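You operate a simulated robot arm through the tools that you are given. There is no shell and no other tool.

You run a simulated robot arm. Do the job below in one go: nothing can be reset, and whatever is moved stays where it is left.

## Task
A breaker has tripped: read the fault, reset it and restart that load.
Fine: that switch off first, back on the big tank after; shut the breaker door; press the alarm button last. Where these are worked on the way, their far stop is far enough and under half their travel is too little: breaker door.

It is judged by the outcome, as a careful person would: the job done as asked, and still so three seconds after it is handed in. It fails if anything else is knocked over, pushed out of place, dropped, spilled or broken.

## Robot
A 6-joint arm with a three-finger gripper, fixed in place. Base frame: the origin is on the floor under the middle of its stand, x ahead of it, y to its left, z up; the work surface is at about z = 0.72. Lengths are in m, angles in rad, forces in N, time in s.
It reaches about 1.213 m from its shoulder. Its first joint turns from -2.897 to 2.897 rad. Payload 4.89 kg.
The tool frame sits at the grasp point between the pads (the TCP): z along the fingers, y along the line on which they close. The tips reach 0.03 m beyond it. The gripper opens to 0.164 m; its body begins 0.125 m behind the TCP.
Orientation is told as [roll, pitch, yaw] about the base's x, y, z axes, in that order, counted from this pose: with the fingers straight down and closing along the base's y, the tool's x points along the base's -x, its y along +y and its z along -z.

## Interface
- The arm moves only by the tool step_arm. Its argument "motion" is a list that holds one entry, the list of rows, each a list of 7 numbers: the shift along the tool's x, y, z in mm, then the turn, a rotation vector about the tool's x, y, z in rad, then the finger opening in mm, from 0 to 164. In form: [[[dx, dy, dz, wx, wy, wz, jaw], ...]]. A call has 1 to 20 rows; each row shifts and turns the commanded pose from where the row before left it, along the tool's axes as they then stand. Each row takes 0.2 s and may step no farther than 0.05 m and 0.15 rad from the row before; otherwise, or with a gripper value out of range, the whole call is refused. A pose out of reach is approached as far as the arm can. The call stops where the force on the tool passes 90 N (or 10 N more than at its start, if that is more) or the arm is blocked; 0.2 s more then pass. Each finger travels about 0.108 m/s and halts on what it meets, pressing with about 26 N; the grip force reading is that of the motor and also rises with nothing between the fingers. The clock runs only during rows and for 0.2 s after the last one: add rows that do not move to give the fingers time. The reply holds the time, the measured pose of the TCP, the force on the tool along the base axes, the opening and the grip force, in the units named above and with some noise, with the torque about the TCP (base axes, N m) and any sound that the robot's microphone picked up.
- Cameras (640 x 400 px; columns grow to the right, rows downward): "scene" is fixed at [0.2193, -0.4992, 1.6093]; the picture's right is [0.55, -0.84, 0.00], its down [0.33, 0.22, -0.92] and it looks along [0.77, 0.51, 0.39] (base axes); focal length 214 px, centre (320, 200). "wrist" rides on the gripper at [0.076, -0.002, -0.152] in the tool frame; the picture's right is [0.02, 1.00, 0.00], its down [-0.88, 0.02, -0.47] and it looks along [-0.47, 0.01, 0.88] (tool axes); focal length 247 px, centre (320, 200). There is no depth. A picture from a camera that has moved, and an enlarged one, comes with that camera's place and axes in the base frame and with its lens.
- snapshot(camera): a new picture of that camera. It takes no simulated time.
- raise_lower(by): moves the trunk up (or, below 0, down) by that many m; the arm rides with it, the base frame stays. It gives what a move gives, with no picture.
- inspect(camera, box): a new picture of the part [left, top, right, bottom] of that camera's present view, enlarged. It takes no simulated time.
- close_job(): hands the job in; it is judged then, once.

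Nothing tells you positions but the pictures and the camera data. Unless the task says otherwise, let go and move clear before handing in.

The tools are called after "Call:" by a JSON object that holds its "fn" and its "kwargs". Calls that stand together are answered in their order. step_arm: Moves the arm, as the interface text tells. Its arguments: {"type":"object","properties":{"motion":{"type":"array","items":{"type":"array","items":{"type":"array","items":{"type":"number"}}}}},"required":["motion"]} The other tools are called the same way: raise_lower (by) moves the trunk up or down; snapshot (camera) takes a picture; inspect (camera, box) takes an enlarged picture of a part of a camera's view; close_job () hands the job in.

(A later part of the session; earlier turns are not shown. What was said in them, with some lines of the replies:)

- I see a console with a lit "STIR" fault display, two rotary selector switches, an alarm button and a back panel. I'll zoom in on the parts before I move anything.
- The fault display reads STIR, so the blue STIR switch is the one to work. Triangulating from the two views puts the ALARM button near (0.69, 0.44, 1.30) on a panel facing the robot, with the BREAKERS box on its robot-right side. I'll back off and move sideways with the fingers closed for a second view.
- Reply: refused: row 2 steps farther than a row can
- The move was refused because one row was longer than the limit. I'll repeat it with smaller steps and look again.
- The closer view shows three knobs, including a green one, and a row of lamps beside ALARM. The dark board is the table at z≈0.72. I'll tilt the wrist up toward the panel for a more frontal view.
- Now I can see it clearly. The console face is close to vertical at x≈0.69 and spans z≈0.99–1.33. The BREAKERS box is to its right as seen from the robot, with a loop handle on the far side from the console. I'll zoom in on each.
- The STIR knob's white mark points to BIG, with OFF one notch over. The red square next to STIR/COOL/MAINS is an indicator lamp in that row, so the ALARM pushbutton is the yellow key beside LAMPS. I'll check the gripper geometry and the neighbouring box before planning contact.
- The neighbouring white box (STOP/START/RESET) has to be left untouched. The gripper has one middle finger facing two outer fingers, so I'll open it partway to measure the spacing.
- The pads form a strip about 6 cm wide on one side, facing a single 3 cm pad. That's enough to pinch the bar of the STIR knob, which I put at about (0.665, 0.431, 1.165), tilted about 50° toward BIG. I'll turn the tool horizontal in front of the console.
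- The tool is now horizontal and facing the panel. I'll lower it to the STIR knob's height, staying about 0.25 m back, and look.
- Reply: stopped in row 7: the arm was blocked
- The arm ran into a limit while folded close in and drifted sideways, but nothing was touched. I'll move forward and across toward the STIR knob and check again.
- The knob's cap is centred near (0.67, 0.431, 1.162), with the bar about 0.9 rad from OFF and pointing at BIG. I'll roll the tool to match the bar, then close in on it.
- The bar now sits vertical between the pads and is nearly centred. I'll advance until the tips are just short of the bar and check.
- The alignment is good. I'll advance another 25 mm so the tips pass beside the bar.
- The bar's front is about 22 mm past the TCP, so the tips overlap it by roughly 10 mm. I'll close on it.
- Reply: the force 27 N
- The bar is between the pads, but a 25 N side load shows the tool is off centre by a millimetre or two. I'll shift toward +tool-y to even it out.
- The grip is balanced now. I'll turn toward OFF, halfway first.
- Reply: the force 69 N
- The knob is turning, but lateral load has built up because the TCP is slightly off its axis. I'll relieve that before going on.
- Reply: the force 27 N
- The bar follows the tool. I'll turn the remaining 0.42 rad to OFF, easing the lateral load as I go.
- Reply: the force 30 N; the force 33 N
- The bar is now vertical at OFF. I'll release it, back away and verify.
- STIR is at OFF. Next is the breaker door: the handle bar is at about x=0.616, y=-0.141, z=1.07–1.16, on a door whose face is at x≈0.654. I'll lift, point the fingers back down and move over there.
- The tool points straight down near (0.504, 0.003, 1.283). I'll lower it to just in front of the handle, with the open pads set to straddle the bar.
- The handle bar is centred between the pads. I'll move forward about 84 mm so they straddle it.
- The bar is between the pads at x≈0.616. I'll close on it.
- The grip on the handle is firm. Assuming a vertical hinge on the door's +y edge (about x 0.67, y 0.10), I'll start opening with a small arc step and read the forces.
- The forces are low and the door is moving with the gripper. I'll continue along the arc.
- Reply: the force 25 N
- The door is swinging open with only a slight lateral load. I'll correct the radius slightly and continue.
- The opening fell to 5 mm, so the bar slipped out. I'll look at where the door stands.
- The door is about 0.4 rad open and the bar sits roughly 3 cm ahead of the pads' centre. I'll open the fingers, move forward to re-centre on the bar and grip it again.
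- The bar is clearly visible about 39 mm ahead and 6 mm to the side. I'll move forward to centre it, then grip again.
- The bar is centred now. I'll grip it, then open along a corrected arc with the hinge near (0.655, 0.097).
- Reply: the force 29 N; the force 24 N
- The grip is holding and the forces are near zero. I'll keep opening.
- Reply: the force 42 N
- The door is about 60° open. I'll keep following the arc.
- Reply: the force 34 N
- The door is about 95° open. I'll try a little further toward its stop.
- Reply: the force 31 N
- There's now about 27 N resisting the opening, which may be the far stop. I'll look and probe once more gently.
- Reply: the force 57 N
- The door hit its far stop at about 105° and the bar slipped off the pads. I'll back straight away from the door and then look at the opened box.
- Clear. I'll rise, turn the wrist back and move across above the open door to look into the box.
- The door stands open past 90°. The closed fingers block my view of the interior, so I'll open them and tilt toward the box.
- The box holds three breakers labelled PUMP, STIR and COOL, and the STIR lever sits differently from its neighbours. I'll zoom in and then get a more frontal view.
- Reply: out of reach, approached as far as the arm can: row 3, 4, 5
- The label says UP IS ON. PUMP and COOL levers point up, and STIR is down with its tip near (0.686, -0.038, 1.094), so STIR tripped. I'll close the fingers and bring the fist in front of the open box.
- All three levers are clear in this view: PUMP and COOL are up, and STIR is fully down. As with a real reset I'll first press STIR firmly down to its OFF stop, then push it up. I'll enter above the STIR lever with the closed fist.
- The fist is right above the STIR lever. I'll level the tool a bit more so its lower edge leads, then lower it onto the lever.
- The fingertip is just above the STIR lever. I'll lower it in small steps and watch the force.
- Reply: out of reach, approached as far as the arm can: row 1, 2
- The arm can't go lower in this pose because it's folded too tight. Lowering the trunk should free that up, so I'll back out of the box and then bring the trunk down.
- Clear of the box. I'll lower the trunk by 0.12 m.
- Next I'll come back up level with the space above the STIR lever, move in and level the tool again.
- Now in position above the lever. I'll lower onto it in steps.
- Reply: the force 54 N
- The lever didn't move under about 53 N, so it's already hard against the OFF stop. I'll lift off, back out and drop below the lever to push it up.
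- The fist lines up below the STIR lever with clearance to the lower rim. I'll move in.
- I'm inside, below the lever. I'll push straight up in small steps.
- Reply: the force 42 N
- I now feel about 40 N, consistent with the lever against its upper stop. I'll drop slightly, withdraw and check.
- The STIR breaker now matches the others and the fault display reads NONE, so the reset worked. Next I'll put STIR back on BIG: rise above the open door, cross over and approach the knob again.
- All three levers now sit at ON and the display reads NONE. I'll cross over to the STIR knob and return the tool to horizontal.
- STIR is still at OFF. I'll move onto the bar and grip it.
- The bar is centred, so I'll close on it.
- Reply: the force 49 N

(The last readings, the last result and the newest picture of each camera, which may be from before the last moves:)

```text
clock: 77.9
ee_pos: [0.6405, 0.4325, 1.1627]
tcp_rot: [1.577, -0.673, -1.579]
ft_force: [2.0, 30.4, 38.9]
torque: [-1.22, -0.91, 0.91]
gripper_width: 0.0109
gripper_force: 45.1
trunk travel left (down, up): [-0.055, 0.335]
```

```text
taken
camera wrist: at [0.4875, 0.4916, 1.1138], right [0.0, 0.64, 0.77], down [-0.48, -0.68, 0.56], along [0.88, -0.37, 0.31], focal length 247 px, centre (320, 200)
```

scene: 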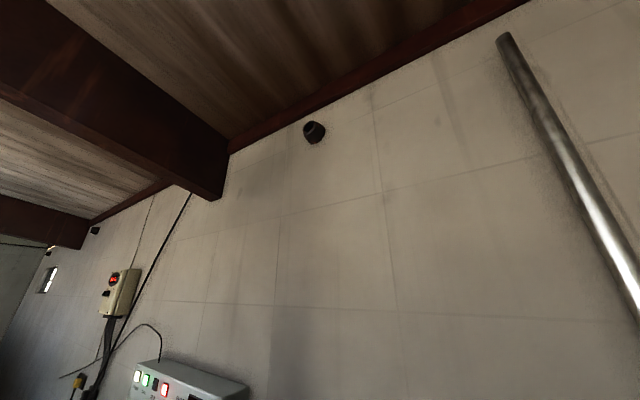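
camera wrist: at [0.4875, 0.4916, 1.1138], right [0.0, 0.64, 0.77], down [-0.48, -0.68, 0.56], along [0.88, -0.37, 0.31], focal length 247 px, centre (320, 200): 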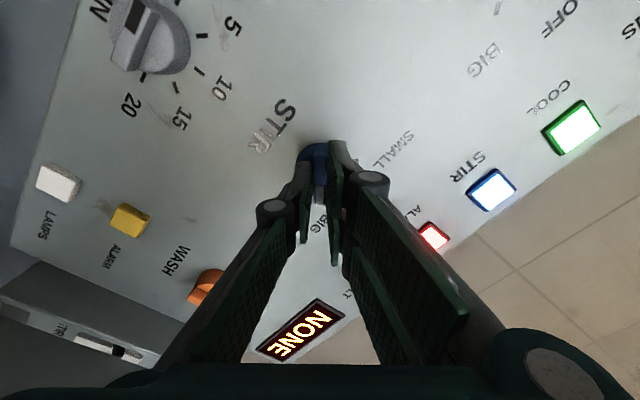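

The STIR lamp is lit now and STIR is back on BIG. I'll release, back off and verify the knob position.

Call:
{"fn": "step_arm", "kwargs": {"motion": [[[0, 1.0, 0, 0, 0, 0, 5], [0, 0, 0, 0, 0, 0, 25], [0, 0, 0, 0, 0, 0, 50], [0, 0, -20, 0, 0, 0, 50], [0, 0, -40, 0, 0, 0, 50], [0, 0, -40, 0, 0, 0, 50], [0, 0, 0, 0, 0, 0, 50]]]}}

Call:
{"fn": "snapshot", "kwargs": {"camera": "wrist"}}

Call:
{"fn": "inspect", "kwargs": {"camera": "wrist", "box": [220, 60, 420, 200]}}

```text
clock: 79.5
ee_pos: [0.5406, 0.4314, 1.1615]
tcp_rot: [1.573, -0.672, -1.577]
ft_force: [0.4, -0.7, 0.9]
torque: [-0.02, -0.01, 0.01]
gripper_width: 0.0498
gripper_force: 0.0
trunk travel left (down, up): [-0.055, 0.335]
```

```text
taken
camera wrist: at [0.3875, 0.4904, 1.1127], right [0.0, 0.64, 0.77], down [-0.48, -0.68, 0.56], along [0.88, -0.37, 0.3], focal length 247 px, centre (320, 200)
```

wrist: 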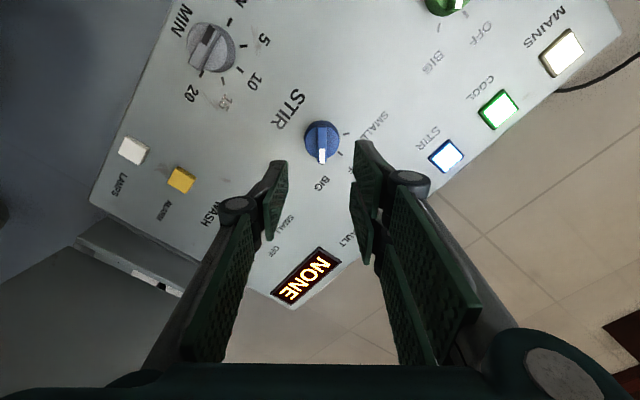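

```text
2.86 times, centred on (320, 130) of wrist
camera zoom: at [0.3875, 0.4904, 1.1127], right [0.0, 0.64, 0.77], down [-0.48, -0.68, 0.56], along [0.88, -0.37, 0.3], focal length 706 px, centre (320, 400)
```

zoom: 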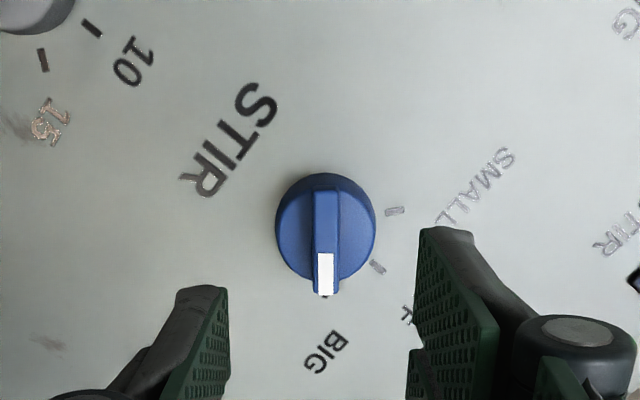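

STIR points at BIG and its lamp is lit. Next I'll shut the breaker door by pushing its outer face with the closed fist, pointing down and turning with the door as before. I'll raise and reorient first.

Call:
{"fn": "step_arm", "kwargs": {"motion": [[[0, 0, 0, 0, 0, -0.15, 30], [0, 0, 0, 0, 0, -0.15, 10], [0, 0, 0, 0, 0, -0.15, 0], [0, 0, 0, 0, 0, -0.15, 0], [0, 0, 0, 0, 0, -0.15, 0], [0, 0, 0, 0, 0, -0.15, 0], [-40, 0, 0, 0, 0, 0, 0], [-40, 0, 0, 0, 0, 0, 0], [-40, 0, 0, 0, 0, 0, 0], [-40, 0, 0, 0, 0, 0, 0], [-30, 0, 0, 0, 0, 0, 0], [0, 0, 0, 0, 0, 0, 0]]]}}

Call:
{"fn": "step_arm", "kwargs": {"motion": [[[0, 0, 0, 0, 0.143, 0, 0], [0, 0, 0, 0, 0.143, 0, 0], [0, 0, 0, 0, 0.143, 0, 0], [0, 0, 0, 0, 0.143, 0, 0], [0, 0, 0, 0, 0.143, 0, 0], [0, 0, 0, 0, 0.143, 0, 0], [0, 0, 0, 0, 0.143, 0, 0], [0, 0, 0, 0, 0.143, 0, 0], [0, 0, 0, 0, 0.143, 0, 0], [0, 0, 0, 0, 0.143, 0, 0], [0, 0, 0, 0, 0.14, 0, 0], [0, 0, 0, 0, 0, 0, 0]]]}}

Call:
{"fn": "snapshot", "kwargs": {"camera": "wrist"}}

```text
clock: 82.1
ee_pos: [0.5434, 0.4349, 1.3532]
tcp_rot: [-2.441, -1.569, 2.435]
ft_force: [0.9, -0.1, 0.9]
torque: [0.02, -0.07, 0.0]
gripper_width: 0.0
gripper_force: 26.1
trunk travel left (down, up): [-0.055, 0.335]
```

```text
clock: 84.7
ee_pos: [0.5411, 0.4319, 1.3529]
tcp_rot: [-0.001, -0.002, -0.004]
ft_force: [0.0, 0.0, 0.0]
torque: [-0.04, -0.04, 0.01]
gripper_width: 0.0
gripper_force: 25.7
trunk travel left (down, up): [-0.055, 0.335]
```

```text
taken
camera wrist: at [0.464, 0.4313, 1.505], right [-0.02, 1.0, 0.0], down [0.88, 0.02, 0.47], along [0.47, 0.01, -0.88], focal length 247 px, centre (320, 200)
```

wrist: 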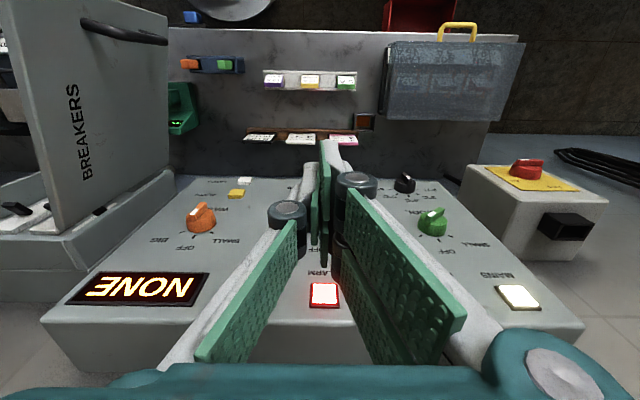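

The open door is visible, with the hinge top at about (0.657, 0.099) and an opening of about 105°. I'll turn the fist to face the door and come down beside its outer face.

Call:
{"fn": "step_arm", "kwargs": {"motion": [[[0, 0, 0, 0, 0, 0.1415, 0], [0, 0, 0, 0, 0, 0.1415, 0], [0, 0, 0, 0, 0, 0.1415, 0], [0, 0, 0, 0, 0, 0.1415, 0], [0, 0, 0, 0, 0, 0.1415, 0], [0, 0, 0, 0, 0, 0.1415, 0], [0, 0, 0, 0, 0, 0.1415, 0], [0, 0, 0, 0, 0, 0.1415, 0], [0, 0, 0, 0, 0, 0.1415, 0], [0, 0, 0, 0, 0, 0.1415, 0], [0, 0, 0, 0, 0, 0.1415, 0], [0, 0, 0, 0, 0, 0.1415, 0], [0, 0, 0, 0, 0, 0.1415, 0], [0, 0, 0, 0, 0, 0, 0]]]}}

Call:
{"fn": "step_arm", "kwargs": {"motion": [[[-40, 3.6, 0, 0, 0, 0, 0], [-40, 3.6, 0, 0, 0, 0, 0], [-40, 3.6, 0, 0, 0, 0, 0], [-40, 3.6, 0, 0, 0, 0, 0], [-40, 3.6, 0, 0, 0, 0, 0], [0, 0, 0, 0, 0, 0, 0]]]}}

Call:
{"fn": "snapshot", "kwargs": {"camera": "wrist"}}

```text
clock: 87.7
ee_pos: [0.5413, 0.4325, 1.3515]
tcp_rot: [0.004, 0.0, -1.846]
ft_force: [0.2, 0.1, -0.1]
torque: [0.0, 0.0, -0.02]
gripper_width: 0.0
gripper_force: 26.2
trunk travel left (down, up): [-0.055, 0.335]
```

```text
clock: 89.1
ee_pos: [0.506, 0.2356, 1.3534]
tcp_rot: [0.004, 0.0, -1.844]
ft_force: [-0.3, -0.3, 0.1]
torque: [-0.05, -0.02, 0.03]
gripper_width: 0.0001
gripper_force: 25.9
trunk travel left (down, up): [-0.055, 0.335]
```

```text
taken
camera wrist: at [0.5231, 0.3098, 1.506], right [0.97, -0.25, 0.0], down [-0.22, -0.85, 0.47], along [-0.12, -0.46, -0.88], focal length 247 px, centre (320, 200)
```

wrist: 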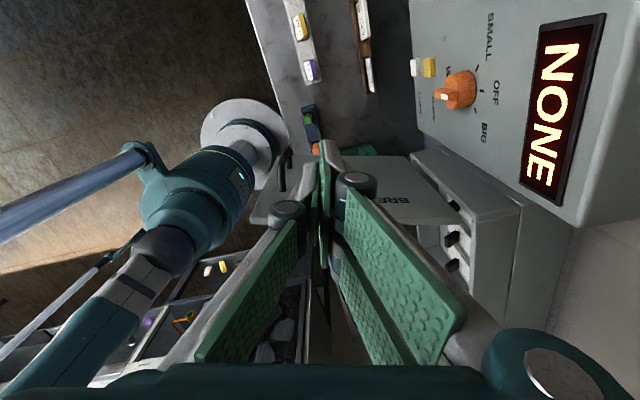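

The fist is on the outer (+y) side of the door with room to spare. I'll lower to z≈1.145.

Call:
{"fn": "step_arm", "kwargs": {"motion": [[[0, 0, 42, 0, 0, 0, 0], [0, 0, 42, 0, 0, 0, 0], [0, 0, 42, 0, 0, 0, 0], [0, 0, 42, 0, 0, 0, 0], [0, 0, 38, 0, 0, 0, 0], [0, 0, 0, 0, 0, 0, 0]]]}}

Call:
{"fn": "snapshot", "kwargs": {"camera": "wrist"}}

```text
clock: 90.5
ee_pos: [0.5058, 0.2335, 1.1468]
tcp_rot: [0.004, -0.002, -1.845]
ft_force: [0.5, 0.3, 0.0]
torque: [0.0, -0.02, 0.03]
gripper_width: 0.0
gripper_force: 26.1
trunk travel left (down, up): [-0.055, 0.335]
```

```text
taken
camera wrist: at [0.5225, 0.3085, 1.2989], right [0.97, -0.25, 0.0], down [-0.22, -0.85, 0.47], along [-0.12, -0.46, -0.88], focal length 247 px, centre (320, 200)
```

wrist: 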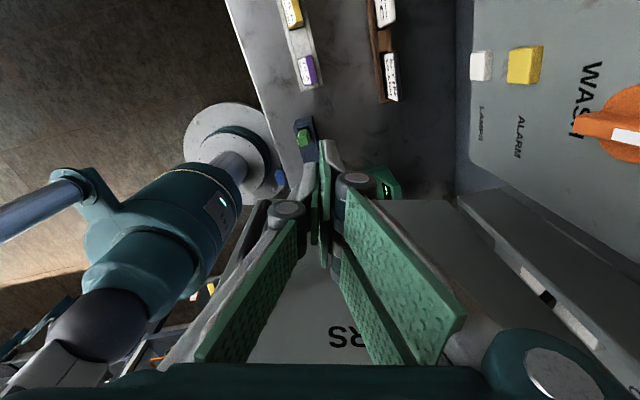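

The door's outer face is about 5 cm from the fist. I'll move to contact and push it around the closing arc.

Call:
{"fn": "step_arm", "kwargs": {"motion": [[[-25, 0, 0, 0, 0, 0, 0], [-25, 0, 0, 0, 0, 0, 0], [-18, -3.7, 0, 0, 0, -0.1, 0], [-18, -3.7, 0, 0, 0, -0.1, 0], [-18, -3.7, 0, 0, 0, -0.1, 0], [0, 0, 0, 0, 0, 0, 0]]]}}

Call:
{"fn": "snapshot", "kwargs": {"camera": "wrist"}}

```text
clock: 91.9
ee_pos: [0.4735, 0.135, 1.1464]
tcp_rot: [0.002, -0.002, -1.543]
ft_force: [1.0, 0.4, -0.2]
torque: [0.01, -0.04, -0.03]
gripper_width: 0.0
gripper_force: 25.9
trunk travel left (down, up): [-0.055, 0.335]
```

```text
taken
camera wrist: at [0.4676, 0.2119, 1.2994], right [1.0, 0.05, 0.0], down [0.04, -0.88, 0.47], along [0.03, -0.47, -0.88], focal length 247 px, centre (320, 200)
```

wrist: 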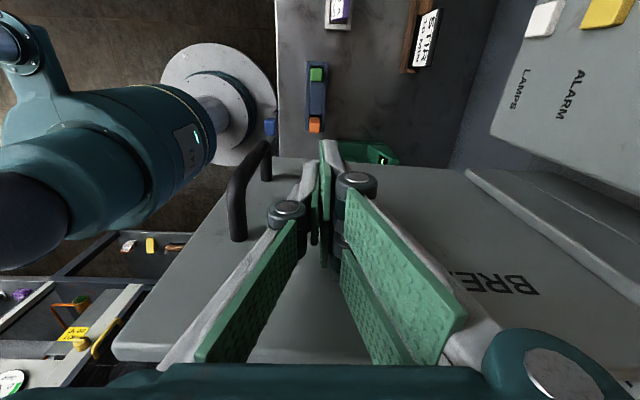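

The door is moving with the fist at low force, so I'll continue.

Call:
{"fn": "step_arm", "kwargs": {"motion": [[[-21.6, -4.4, 0, 0, 0, -0.12, 0], [-21.6, -4.4, 0, 0, 0, -0.12, 0], [-21.6, -4.4, 0, 0, 0, -0.12, 0], [-21.6, -4.4, 0, 0, 0, -0.12, 0], [-21.6, -4.4, 0, 0, 0, -0.12, 0], [0, 0, 0, 0, 0, 0, 0]]]}}

Call:
{"fn": "snapshot", "kwargs": {"camera": "wrist"}}

```text
clock: 93.3
ee_pos: [0.4797, 0.0268, 1.1472]
tcp_rot: [0.002, -0.001, -0.942]
ft_force: [-0.3, -0.4, 0.2]
torque: [-0.06, -0.01, 0.05]
gripper_width: 0.0001
gripper_force: 26.4
trunk travel left (down, up): [-0.055, 0.335]
```

```text
taken
camera wrist: at [0.4316, 0.0883, 1.2986], right [0.8, 0.6, 0.0], down [0.53, -0.7, 0.48], along [0.29, -0.38, -0.88], focal length 247 px, centre (320, 200)
```

wrist: 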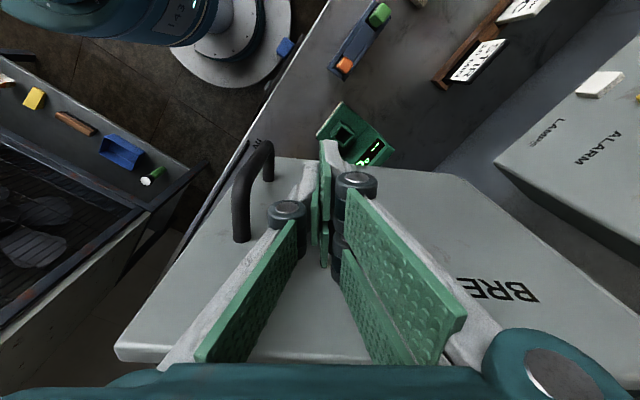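

Call:
{"fn": "step_arm", "kwargs": {"motion": [[[-21.6, -4.4, 0, 0, 0, -0.12, 0], [-21.6, -4.4, 0, 0, 0, -0.12, 0], [-21.6, -4.4, 0, 0, 0, -0.12, 0], [-21.6, -4.4, 0, 0, 0, -0.12, 0], [-21.6, -4.4, 0, 0, 0, -0.12, 0], [0, 0, 0, 0, 0, 0, 0]]]}}

Call:
{"fn": "snapshot", "kwargs": {"camera": "wrist"}}

```text
clock: 94.7
ee_pos: [0.5461, -0.0583, 1.1469]
tcp_rot: [-0.001, -0.002, -0.342]
ft_force: [-0.7, 0.4, 0.9]
torque: [-0.04, -0.02, 0.02]
gripper_width: 0.0001
gripper_force: 26.1
trunk travel left (down, up): [-0.055, 0.335]
```

```text
taken
camera wrist: at [0.4724, -0.0343, 1.2989], right [0.32, 0.95, 0.0], down [0.83, -0.28, 0.48], along [0.45, -0.15, -0.88], focal length 247 px, centre (320, 200)
```

wrist: 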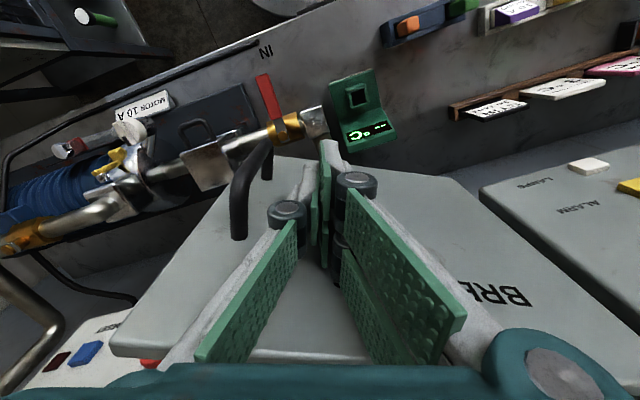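

Call:
{"fn": "step_arm", "kwargs": {"motion": [[[-20.5, -4.2, 0, 0, 0, -0.114, 0], [-20.5, -4.2, 0, 0, 0, -0.114, 0], [-20.5, -4.2, 0, 0, 0, -0.114, 0], [0, 0, 0, 0, 0, 0, 0]]]}}

Call:
{"fn": "snapshot", "kwargs": {"camera": "wrist"}}

```text
clock: 95.7
ee_pos: [0.6032, -0.0833, 1.1477]
tcp_rot: [-0.003, -0.003, -0.001]
ft_force: [-0.5, 0.9, 0.8]
torque: [-0.03, -0.06, 0.01]
gripper_width: 0.0001
gripper_force: 25.8
trunk travel left (down, up): [-0.055, 0.335]
```

```text
taken
camera wrist: at [0.5241, -0.0846, 1.2999], right [-0.02, 1.0, 0.0], down [0.88, 0.02, 0.48], along [0.48, 0.01, -0.88], focal length 247 px, centre (320, 200)
```

wrist: 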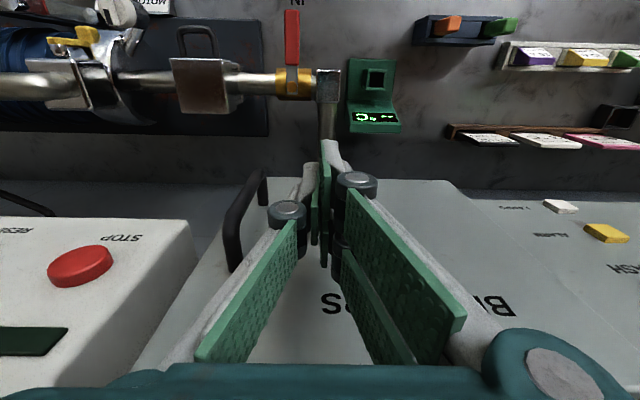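

Nearly shut. I'll press the last bit straight in until the force shows it's closed.

Call:
{"fn": "step_arm", "kwargs": {"motion": [[[-8, 0, 0, 0, 0, 0, 0], [-6, 0, 0, 0, 0, 0, 0], [-5, 0, 0, 0, 0, 0, 0]]]}}

```text
clock: 96.5
ee_pos: [0.6205, -0.0841, 1.1473]
tcp_rot: [0.0, -0.004, -0.001]
ft_force: [0.4, -0.8, -0.4]
torque: [-0.01, -0.05, -0.03]
gripper_width: 0.0
gripper_force: 25.9
trunk travel left (down, up): [-0.055, 0.335]
```

Call:
{"fn": "step_arm", "kwargs": {"motion": [[[-4, 0, 0, 0, 0, 0, 0], [-4, 0, 0, 0, 0, 0, 0]]]}}

Call:
{"fn": "snapshot", "kwargs": {"camera": "wrist"}}

```text
clock: 97.1
ee_pos: [0.629, -0.0844, 1.147]
tcp_rot: [-0.002, -0.003, -0.002]
ft_force: [0.1, 0.0, -0.1]
torque: [-0.01, 0.01, 0.03]
gripper_width: 0.0002
gripper_force: 26.0
trunk travel left (down, up): [-0.055, 0.335]
```

```text
taken
camera wrist: at [0.5514, -0.0859, 1.2993], right [-0.02, 1.0, 0.0], down [0.88, 0.02, 0.48], along [0.48, 0.01, -0.88], focal length 247 px, centre (320, 200)
```

wrist: 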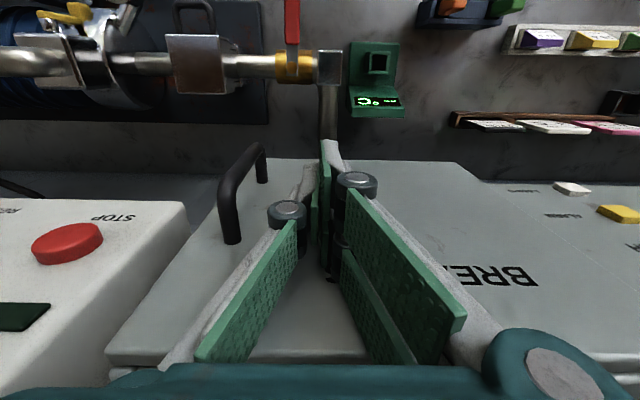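

Call:
{"fn": "step_arm", "kwargs": {"motion": [[[-3, 0, 0, 0, 0, 0, 0], [-3, 0, 0, 0, 0, 0, 0]]]}}

```text
clock: 97.7
ee_pos: [0.6313, -0.0846, 1.1474]
tcp_rot: [0.0, -0.001, -0.002]
ft_force: [-40.0, 3.8, -13.4]
torque: [-0.11, 0.17, 0.37]
gripper_width: 0.0
gripper_force: 26.0
trunk travel left (down, up): [-0.055, 0.335]
```

There's 40 N against the door, so it's home. I'll back off and confirm it stays shut.

Call:
{"fn": "step_arm", "kwargs": {"motion": [[[20, 0, 0, 0, 0, 0, 0], [40, 0, -10, 0, 0, 0, 0], [40, 0, -30, 0, 0, 0, 0], [20, 0, -40, 0, 0, 0, 0], [0, 10, -40, 0, 0, 0, 0], [0, 10, -40, 0, 0, 0, 0], [0, 0, -40, 0, -0.1, 0, 0], [0, 0, 0, 0, -0.15, 0, 0], [0, 0, 0, 0, -0.15, 0, 0], [0, 0, 0, 0, -0.15, 0, 0], [0, 0, 0, 0, 0, 0, 0]]]}}

Call:
{"fn": "snapshot", "kwargs": {"camera": "wrist"}}

```text
clock: 100.1
ee_pos: [0.515, -0.0649, 1.3472]
tcp_rot: [-0.002, -0.554, -0.001]
ft_force: [1.2, -0.6, -0.1]
torque: [-0.01, 0.04, 0.02]
gripper_width: 0.0
gripper_force: 26.0
trunk travel left (down, up): [-0.055, 0.335]
```

```text
taken
camera wrist: at [0.3688, -0.0654, 1.4363], right [-0.02, 1.0, -0.01], down [0.5, 0.02, 0.87], along [0.87, 0.01, -0.5], focal length 247 px, centre (320, 200)
```

wrist: 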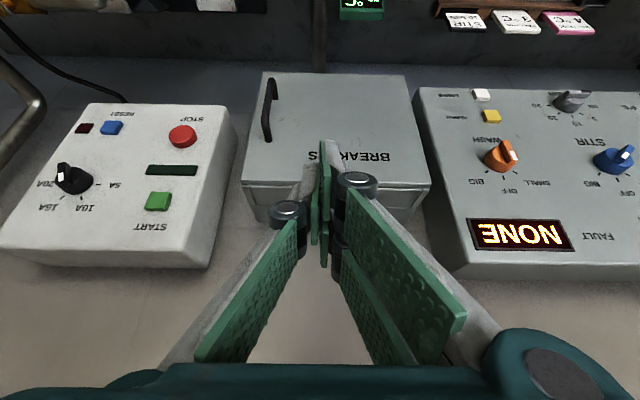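

Call:
{"fn": "inspect", "kwargs": {"camera": "wrist", "box": [220, 60, 450, 230]}}

Call:
{"fn": "inspect", "kwargs": {"camera": "wrist", "box": [410, 70, 640, 270]}}

```text
2.35 times, centred on (335, 145) of wrist
camera zoom: at [0.3688, -0.0654, 1.4363], right [-0.02, 1.0, -0.01], down [0.5, 0.02, 0.87], along [0.87, 0.01, -0.5], focal length 581 px, centre (285, 329)
```

zoom: 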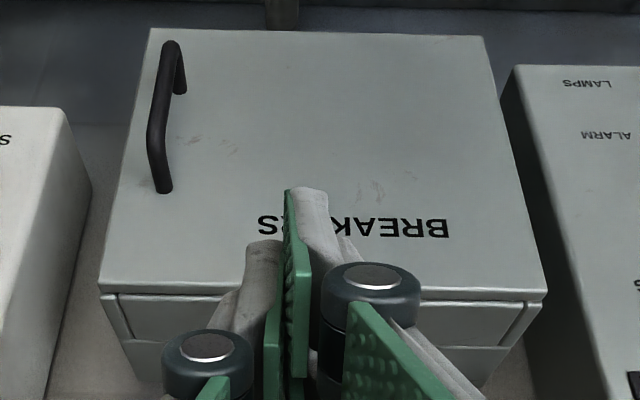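

```text
2.00 times, centred on (525, 170) of wrist
camera zoom: at [0.3688, -0.0654, 1.4363], right [-0.02, 1.0, -0.01], down [0.5, 0.02, 0.87], along [0.87, 0.01, -0.5], focal length 494 px, centre (-90, 260)
```

zoom: 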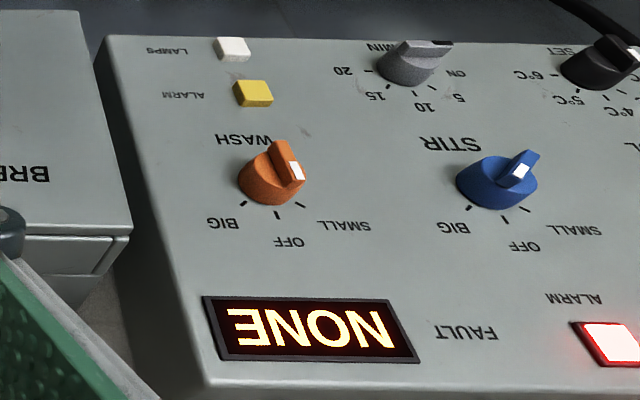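

The door is fully shut, with an even seam all round. The red ALARM lamp is still lit. Last is the yellow ALARM pushbutton at about (0.69, 0.265, 1.055), so I'll move over to it and turn the tool horizontal.

Call:
{"fn": "step_arm", "kwargs": {"motion": [[[0, 37, 0, 0, 0, 0, 0], [0, 37, 0, 0, 0, 0, 0], [0, 37, 0, 0, 0, 0, 0], [0, 37, 0, 0, 0, 0, 0], [0, 37, 0, 0, 0, 0, 0], [0, 37, 0, 0, 0, 0, 0], [0, 37, 0, 0, 0, 0, 0], [0, 37, 0, 0, 0, 0, 0], [0, 34, 0, 0, 0, 0, 0], [0, 0, 0, 0, -0.145, 0, 0], [0, 0, 0, 0, -0.145, 0, 0], [0, 0, 0, 0, -0.145, 0, 0], [0, 0, 0, 0, -0.145, 0, 0], [0, 0, 0, 0, -0.145, 0, 0], [0, 0, 0, 0, -0.145, 0, 0], [0, 0, 0, 0, -0.146, 0, 0], [0, 0, 20, 0, 0, 0, 0], [0, 0, 20, 0, 0, 0, 0], [0, 0, 0, 0, 0, 0, 0]]]}}

Call:
{"fn": "step_arm", "kwargs": {"motion": [[[42, 0, 0, 0, 0, 0, 0], [42, 0, 0, 0, 0, 0, 0], [42, 0, 0, 0, 0, 0, 0], [42, 0, 0, 0, 0, 0, 0], [42, 0, 0, 0, 0, 0, 0], [40, 0, 0, 0, 0, 0, 0], [0, 0, 0, 0, 0, 0, 0]]]}}

Call:
{"fn": "snapshot", "kwargs": {"camera": "wrist"}}

```text
clock: 104.1
ee_pos: [0.5548, 0.2643, 1.3468]
tcp_rot: [-0.51, -1.569, 0.509]
ft_force: [0.4, -0.4, 0.9]
torque: [0.02, 0.02, 0.02]
gripper_width: 0.0
gripper_force: 25.8
trunk travel left (down, up): [-0.055, 0.335]
```

```text
clock: 105.7
ee_pos: [0.5531, 0.2629, 1.0963]
tcp_rot: [-0.409, -1.569, 0.409]
ft_force: [-0.4, 0.7, -0.6]
torque: [0.0, 0.02, 0.03]
gripper_width: 0.0003
gripper_force: 26.4
trunk travel left (down, up): [-0.055, 0.335]
```

```text
taken
camera wrist: at [0.3998, 0.2615, 1.0198], right [0.0, 1.0, -0.02], down [-0.47, 0.02, 0.88], along [0.88, 0.01, 0.47], focal length 247 px, centre (320, 200)
```

wrist: 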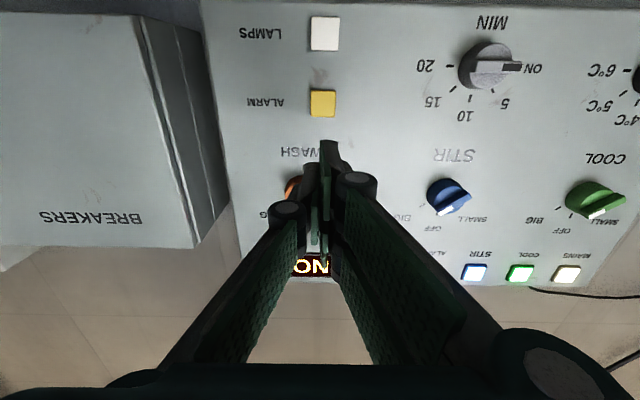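

The yellow ALARM button is straight ahead at y≈0.264, z≈1.054. I'll drop level with it and move up close.

Call:
{"fn": "step_arm", "kwargs": {"motion": [[[22, 1, 0, 0, 0, 0, 0], [20, 0, 0, 0, 0, 0, 0], [0, 0, 30, 0, 0, 0, 0], [0, 0, 30, 0, 0, 0, 0], [0, 0, 20, 0, 0, 0, 0], [0, 0, 0, 0, 0, 0, 0]]]}}

Call:
{"fn": "snapshot", "kwargs": {"camera": "wrist"}}

```text
clock: 107.1
ee_pos: [0.6351, 0.2653, 1.0531]
tcp_rot: [-0.483, -1.57, 0.482]
ft_force: [0.5, -0.1, 0.3]
torque: [-0.02, 0.03, -0.04]
gripper_width: 0.0001
gripper_force: 26.0
trunk travel left (down, up): [-0.055, 0.335]
```

```text
taken
camera wrist: at [0.481, 0.2643, 0.9777], right [0.0, 1.0, -0.02], down [-0.47, 0.02, 0.88], along [0.88, 0.01, 0.47], focal length 247 px, centre (320, 200)
```

wrist: 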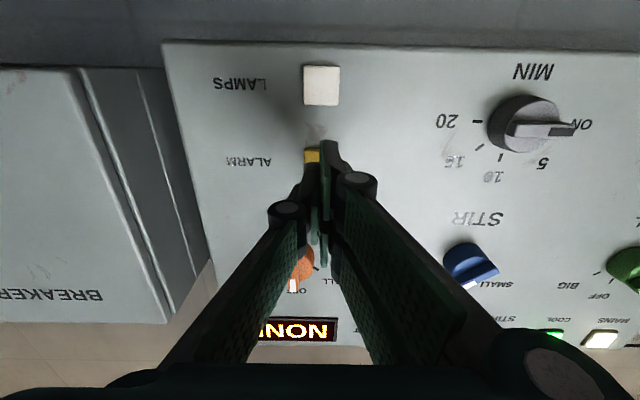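

The fist covers the ALARM button and clears LAMPS. I'll advance gently to press it.

Call:
{"fn": "step_arm", "kwargs": {"motion": [[[0, 0, 8, 0, 0, 0, 0], [0, 0, 6, 0, 0, 0, 0], [0, 0, 4, 0, 0, 0, 0]]]}}

```text
clock: 107.9
ee_pos: [0.6524, 0.2667, 1.0547]
tcp_rot: [-0.461, -1.569, 0.459]
ft_force: [-0.4, -0.9, 0.4]
torque: [-0.03, 0.03, 0.01]
gripper_width: 0.0
gripper_force: 25.7
trunk travel left (down, up): [-0.055, 0.335]
```

Call:
{"fn": "step_arm", "kwargs": {"motion": [[[0, 0, 4, 0, 0, 0, 0], [0, 0, 3, 0, 0, 0, 0]]]}}

Call:
{"fn": "snapshot", "kwargs": {"camera": "wrist"}}

```text
clock: 108.5
ee_pos: [0.6591, 0.2663, 1.0555]
tcp_rot: [-0.445, -1.569, 0.444]
ft_force: [0.3, 0.1, -0.1]
torque: [-0.02, 0.01, 0.03]
gripper_width: 0.0001
gripper_force: 26.1
trunk travel left (down, up): [-0.055, 0.335]
```

```text
taken
camera wrist: at [0.5057, 0.2646, 0.9788], right [0.0, 1.0, -0.02], down [-0.47, 0.02, 0.88], along [0.88, 0.01, 0.47], focal length 247 px, centre (320, 200)
```

wrist: 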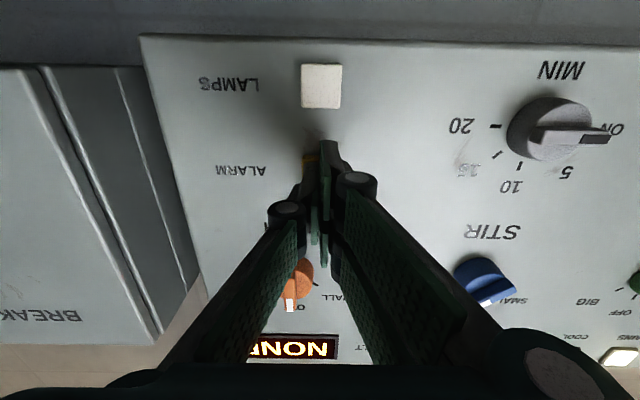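

Call:
{"fn": "step_arm", "kwargs": {"motion": [[[0, 0, 3, 0, 0, 0, 0], [0, 0, 2, 0, 0, 0, 0]]]}}

```text
clock: 109.1
ee_pos: [0.6645, 0.2658, 1.0548]
tcp_rot: [-0.424, -1.57, 0.423]
ft_force: [0.6, -0.1, 0.5]
torque: [0.0, 0.01, 0.05]
gripper_width: 0.006
gripper_force: 45.5
trunk travel left (down, up): [-0.055, 0.335]
```

The gripper reading changed, with the fingers spread by 6 mm. I'll look before pressing further.

Call:
{"fn": "snapshot", "kwargs": {"camera": "wrist"}}

Call:
{"fn": "inspect", "kwargs": {"camera": "wrist", "box": [250, 100, 400, 240]}}

Call:
{"fn": "snapshot", "kwargs": {"camera": "scene"}}

```text
taken
camera wrist: at [0.511, 0.2648, 0.9787], right [0.0, 1.0, -0.02], down [-0.47, 0.02, 0.88], along [0.88, 0.01, 0.47], focal length 247 px, centre (320, 200)
```

wrist: 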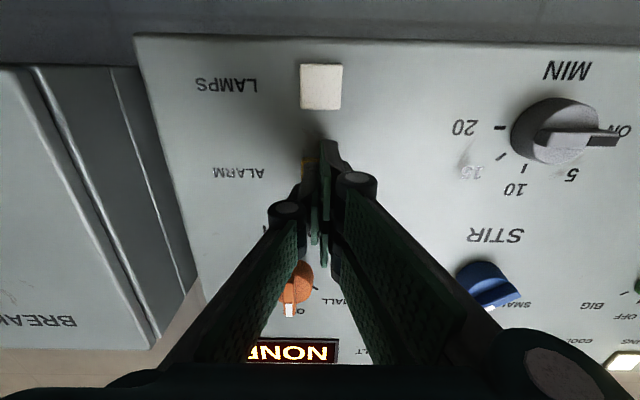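

```text
2.86 times, centred on (325, 170) of wrist
camera zoom: at [0.511, 0.2648, 0.9787], right [0.0, 1.0, -0.02], down [-0.47, 0.02, 0.88], along [0.88, 0.01, 0.47], focal length 706 px, centre (306, 286)
```

zoom: 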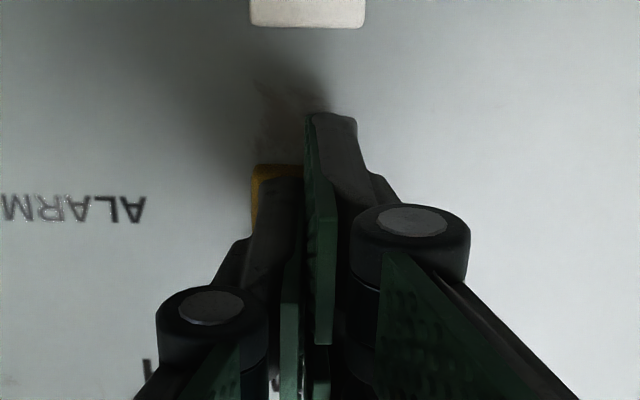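

```text
taken
```

scene: 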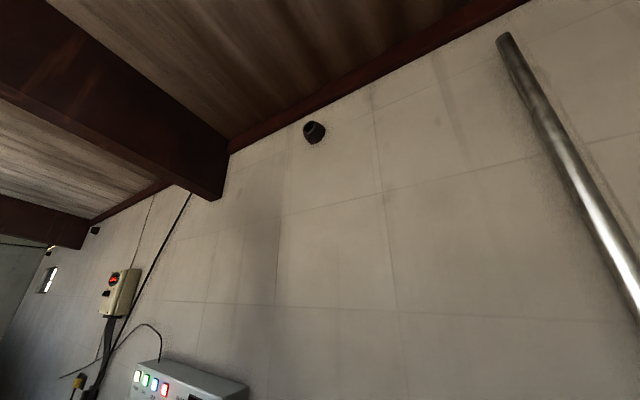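

Call:
{"fn": "step_arm", "kwargs": {"motion": [[[0, 0, 2, 0, 0, 0, 0]]]}}

```text
clock: 109.5
ee_pos: [0.6667, 0.2657, 1.0548]
tcp_rot: [-0.452, -1.57, 0.45]
ft_force: [-1.6, 0.3, -0.2]
torque: [-0.01, -0.01, 0.01]
gripper_width: 0.006
gripper_force: 45.2
trunk travel left (down, up): [-0.055, 0.335]
heard: click
```

There was a click, so the button has actuated. I'll check the ALARM lamp before withdrawing.

Call:
{"fn": "snapshot", "kwargs": {"camera": "scene"}}

Call:
{"fn": "inspect", "kwargs": {"camera": "scene", "box": [110, 340, 260, 400]}}

Call:
{"fn": "inspect", "kwargs": {"camera": "wrist", "box": [250, 100, 400, 240]}}

```text
taken
```

scene: 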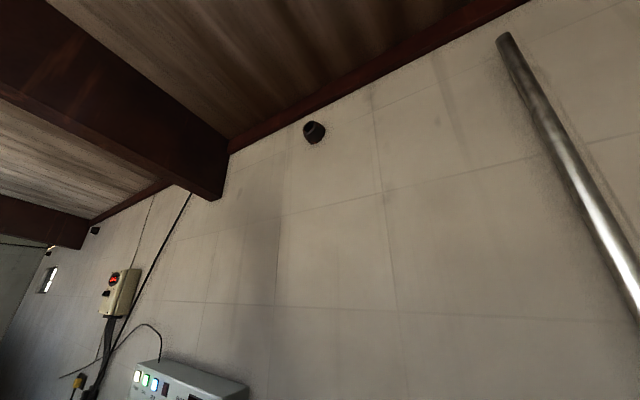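

```text
4.27 times, centred on (185, 370) of scene
camera zoom: at [0.2193, -0.4992, 1.6093], right [0.55, -0.84, 0.0], down [0.33, 0.22, -0.92], along [0.77, 0.51, 0.39], focal length 915 px, centre (896, -525)
```

zoom: 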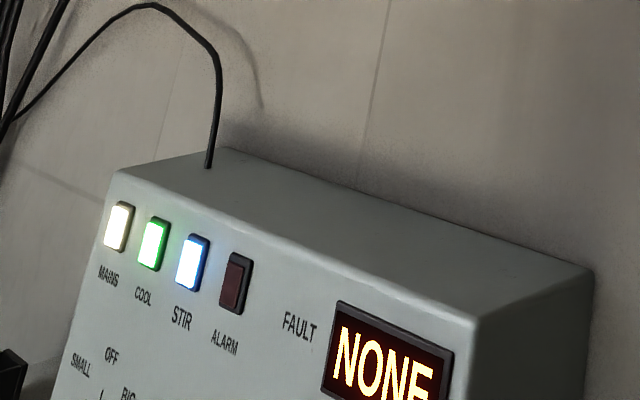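

```text
2.86 times, centred on (325, 170) of wrist
camera zoom: at [0.5129, 0.2645, 0.9784], right [0.0, 1.0, -0.02], down [-0.47, 0.02, 0.88], along [0.88, 0.01, 0.47], focal length 706 px, centre (306, 286)
```

zoom: 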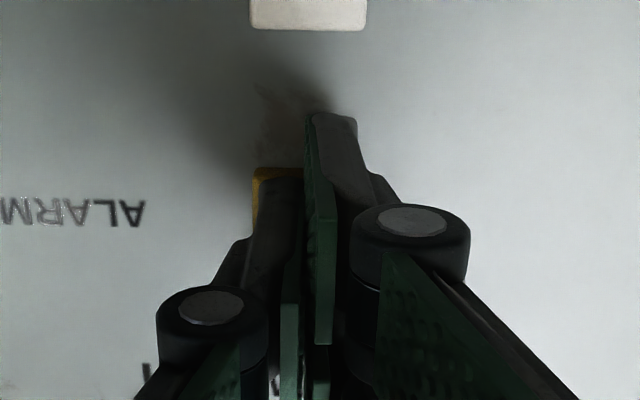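

The ALARM lamp has gone out, STIR is lit and the fault reads NONE. I'll withdraw straight back and move clear for a final check.

Call:
{"fn": "step_arm", "kwargs": {"motion": [[[0, 0, -20, 0, 0, 0, 0], [0, 0, -35, 0, 0, 0, 0], [0, 0, -40, 0, 0, 0, 0], [-30, 0, -20, 0, 0, 0, 0], [-40, 0, 0, 0, 0, 0, 0], [-40, 0, 0, 0, 0, 0, 0], [-40, 0, 0, 0, 0, 0, 0], [-40, 0, 0, 0, 0.1, 0, 0], [-40, 0, 0, 0, 0.12, 0, 0], [-30, 0, 0, 0, 0.14, 0, 0], [0, 0, 0, 0, 0.14, 0, 0], [0, 0, 0, 0, 0.14, 0, 0], [0, 0, 0, 0, 0.14, 0, 0], [0, 0, 0, 0, 0, 0, 0]]]}}

Call:
{"fn": "snapshot", "kwargs": {"camera": "wrist"}}

```text
clock: 112.5
ee_pos: [0.5623, 0.2665, 1.3143]
tcp_rot: [-0.003, -0.787, -0.001]
ft_force: [-0.5, 0.1, 0.3]
torque: [0.03, 0.0, 0.03]
gripper_width: 0.0
gripper_force: 45.6
trunk travel left (down, up): [-0.055, 0.335]
```

```text
taken
camera wrist: at [0.3988, 0.2646, 1.367], right [-0.01, 1.0, -0.02], down [0.29, 0.02, 0.96], along [0.96, 0.01, -0.29], focal length 247 px, centre (320, 200)
```

wrist: 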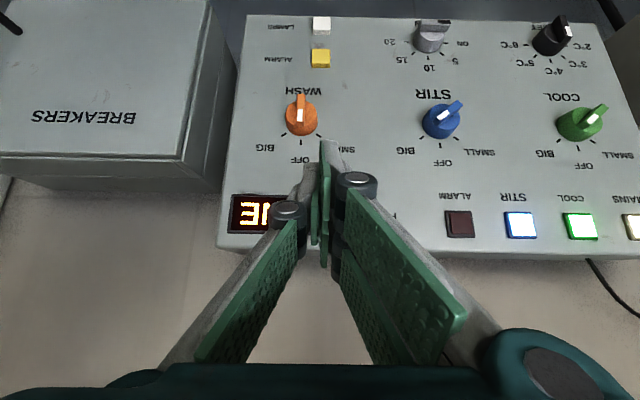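

Call:
{"fn": "inspect", "kwargs": {"camera": "wrist", "box": [0, 0, 250, 200]}}

Call:
{"fn": "inspect", "kwargs": {"camera": "wrist", "box": [370, 0, 640, 250]}}

```text
2.00 times, centred on (125, 100) of wrist
camera zoom: at [0.3988, 0.2646, 1.367], right [-0.01, 1.0, -0.02], down [0.29, 0.02, 0.96], along [0.96, 0.01, -0.29], focal length 494 px, centre (710, 400)
```

zoom: 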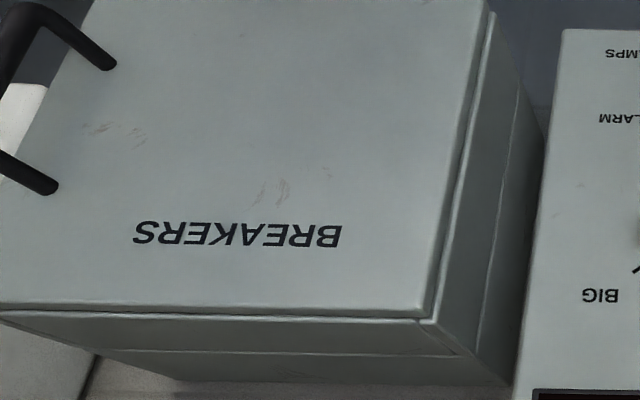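

```text
1.60 times, centred on (505, 125) of wrist
camera zoom: at [0.3988, 0.2646, 1.367], right [-0.01, 1.0, -0.02], down [0.29, 0.02, 0.96], along [0.96, 0.01, -0.29], focal length 395 px, centre (24, 320)
```

zoom: 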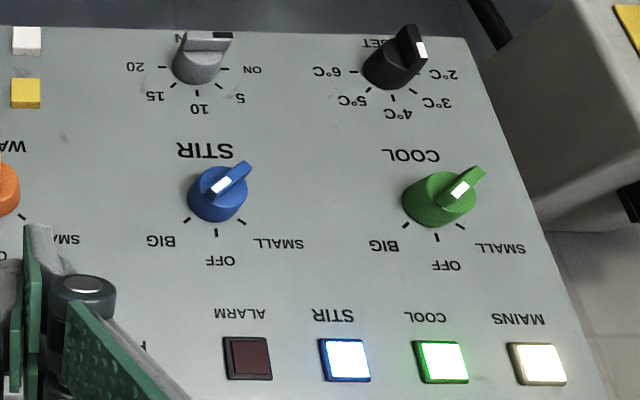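

Everything checks out: STIR is on BIG with its lamp lit, COOL and WASH are unchanged, the breaker door is shut, and the alarm is out. The arm is empty and clear, so I'm handing the job in.

Call:
{"fn": "close_job", "kwargs": {}}

```text
The job is handed in.
```

The STIR breaker had tripped. I reset it, and STIR is running again on the big tank.

1. **Fault:** the display read STIR.
2. **Switch off:** I turned the STIR switch from BIG to OFF before touching the breaker.
3. **Reset:** I opened the breaker door to its far stop. The STIR lever was already hard down, so I pushed it up to ON, and the display then read NONE.
4. **Restart:** I turned STIR back to BIG and its lamp came on.
5. **Door:** I pushed the breaker door shut, and the seam is even all round.
6. **Alarm:** I pressed the yellow ALARM button last. It clicked and the red ALARM lamp went out.

There are two ALARM markings on the panel. I took the yellow button beside LAMPS as the alarm button and the red square as its lamp. The other switches and breakers look unchanged. The arm is clear of the panel, and I left the trunk 0.12 m lower than it started.
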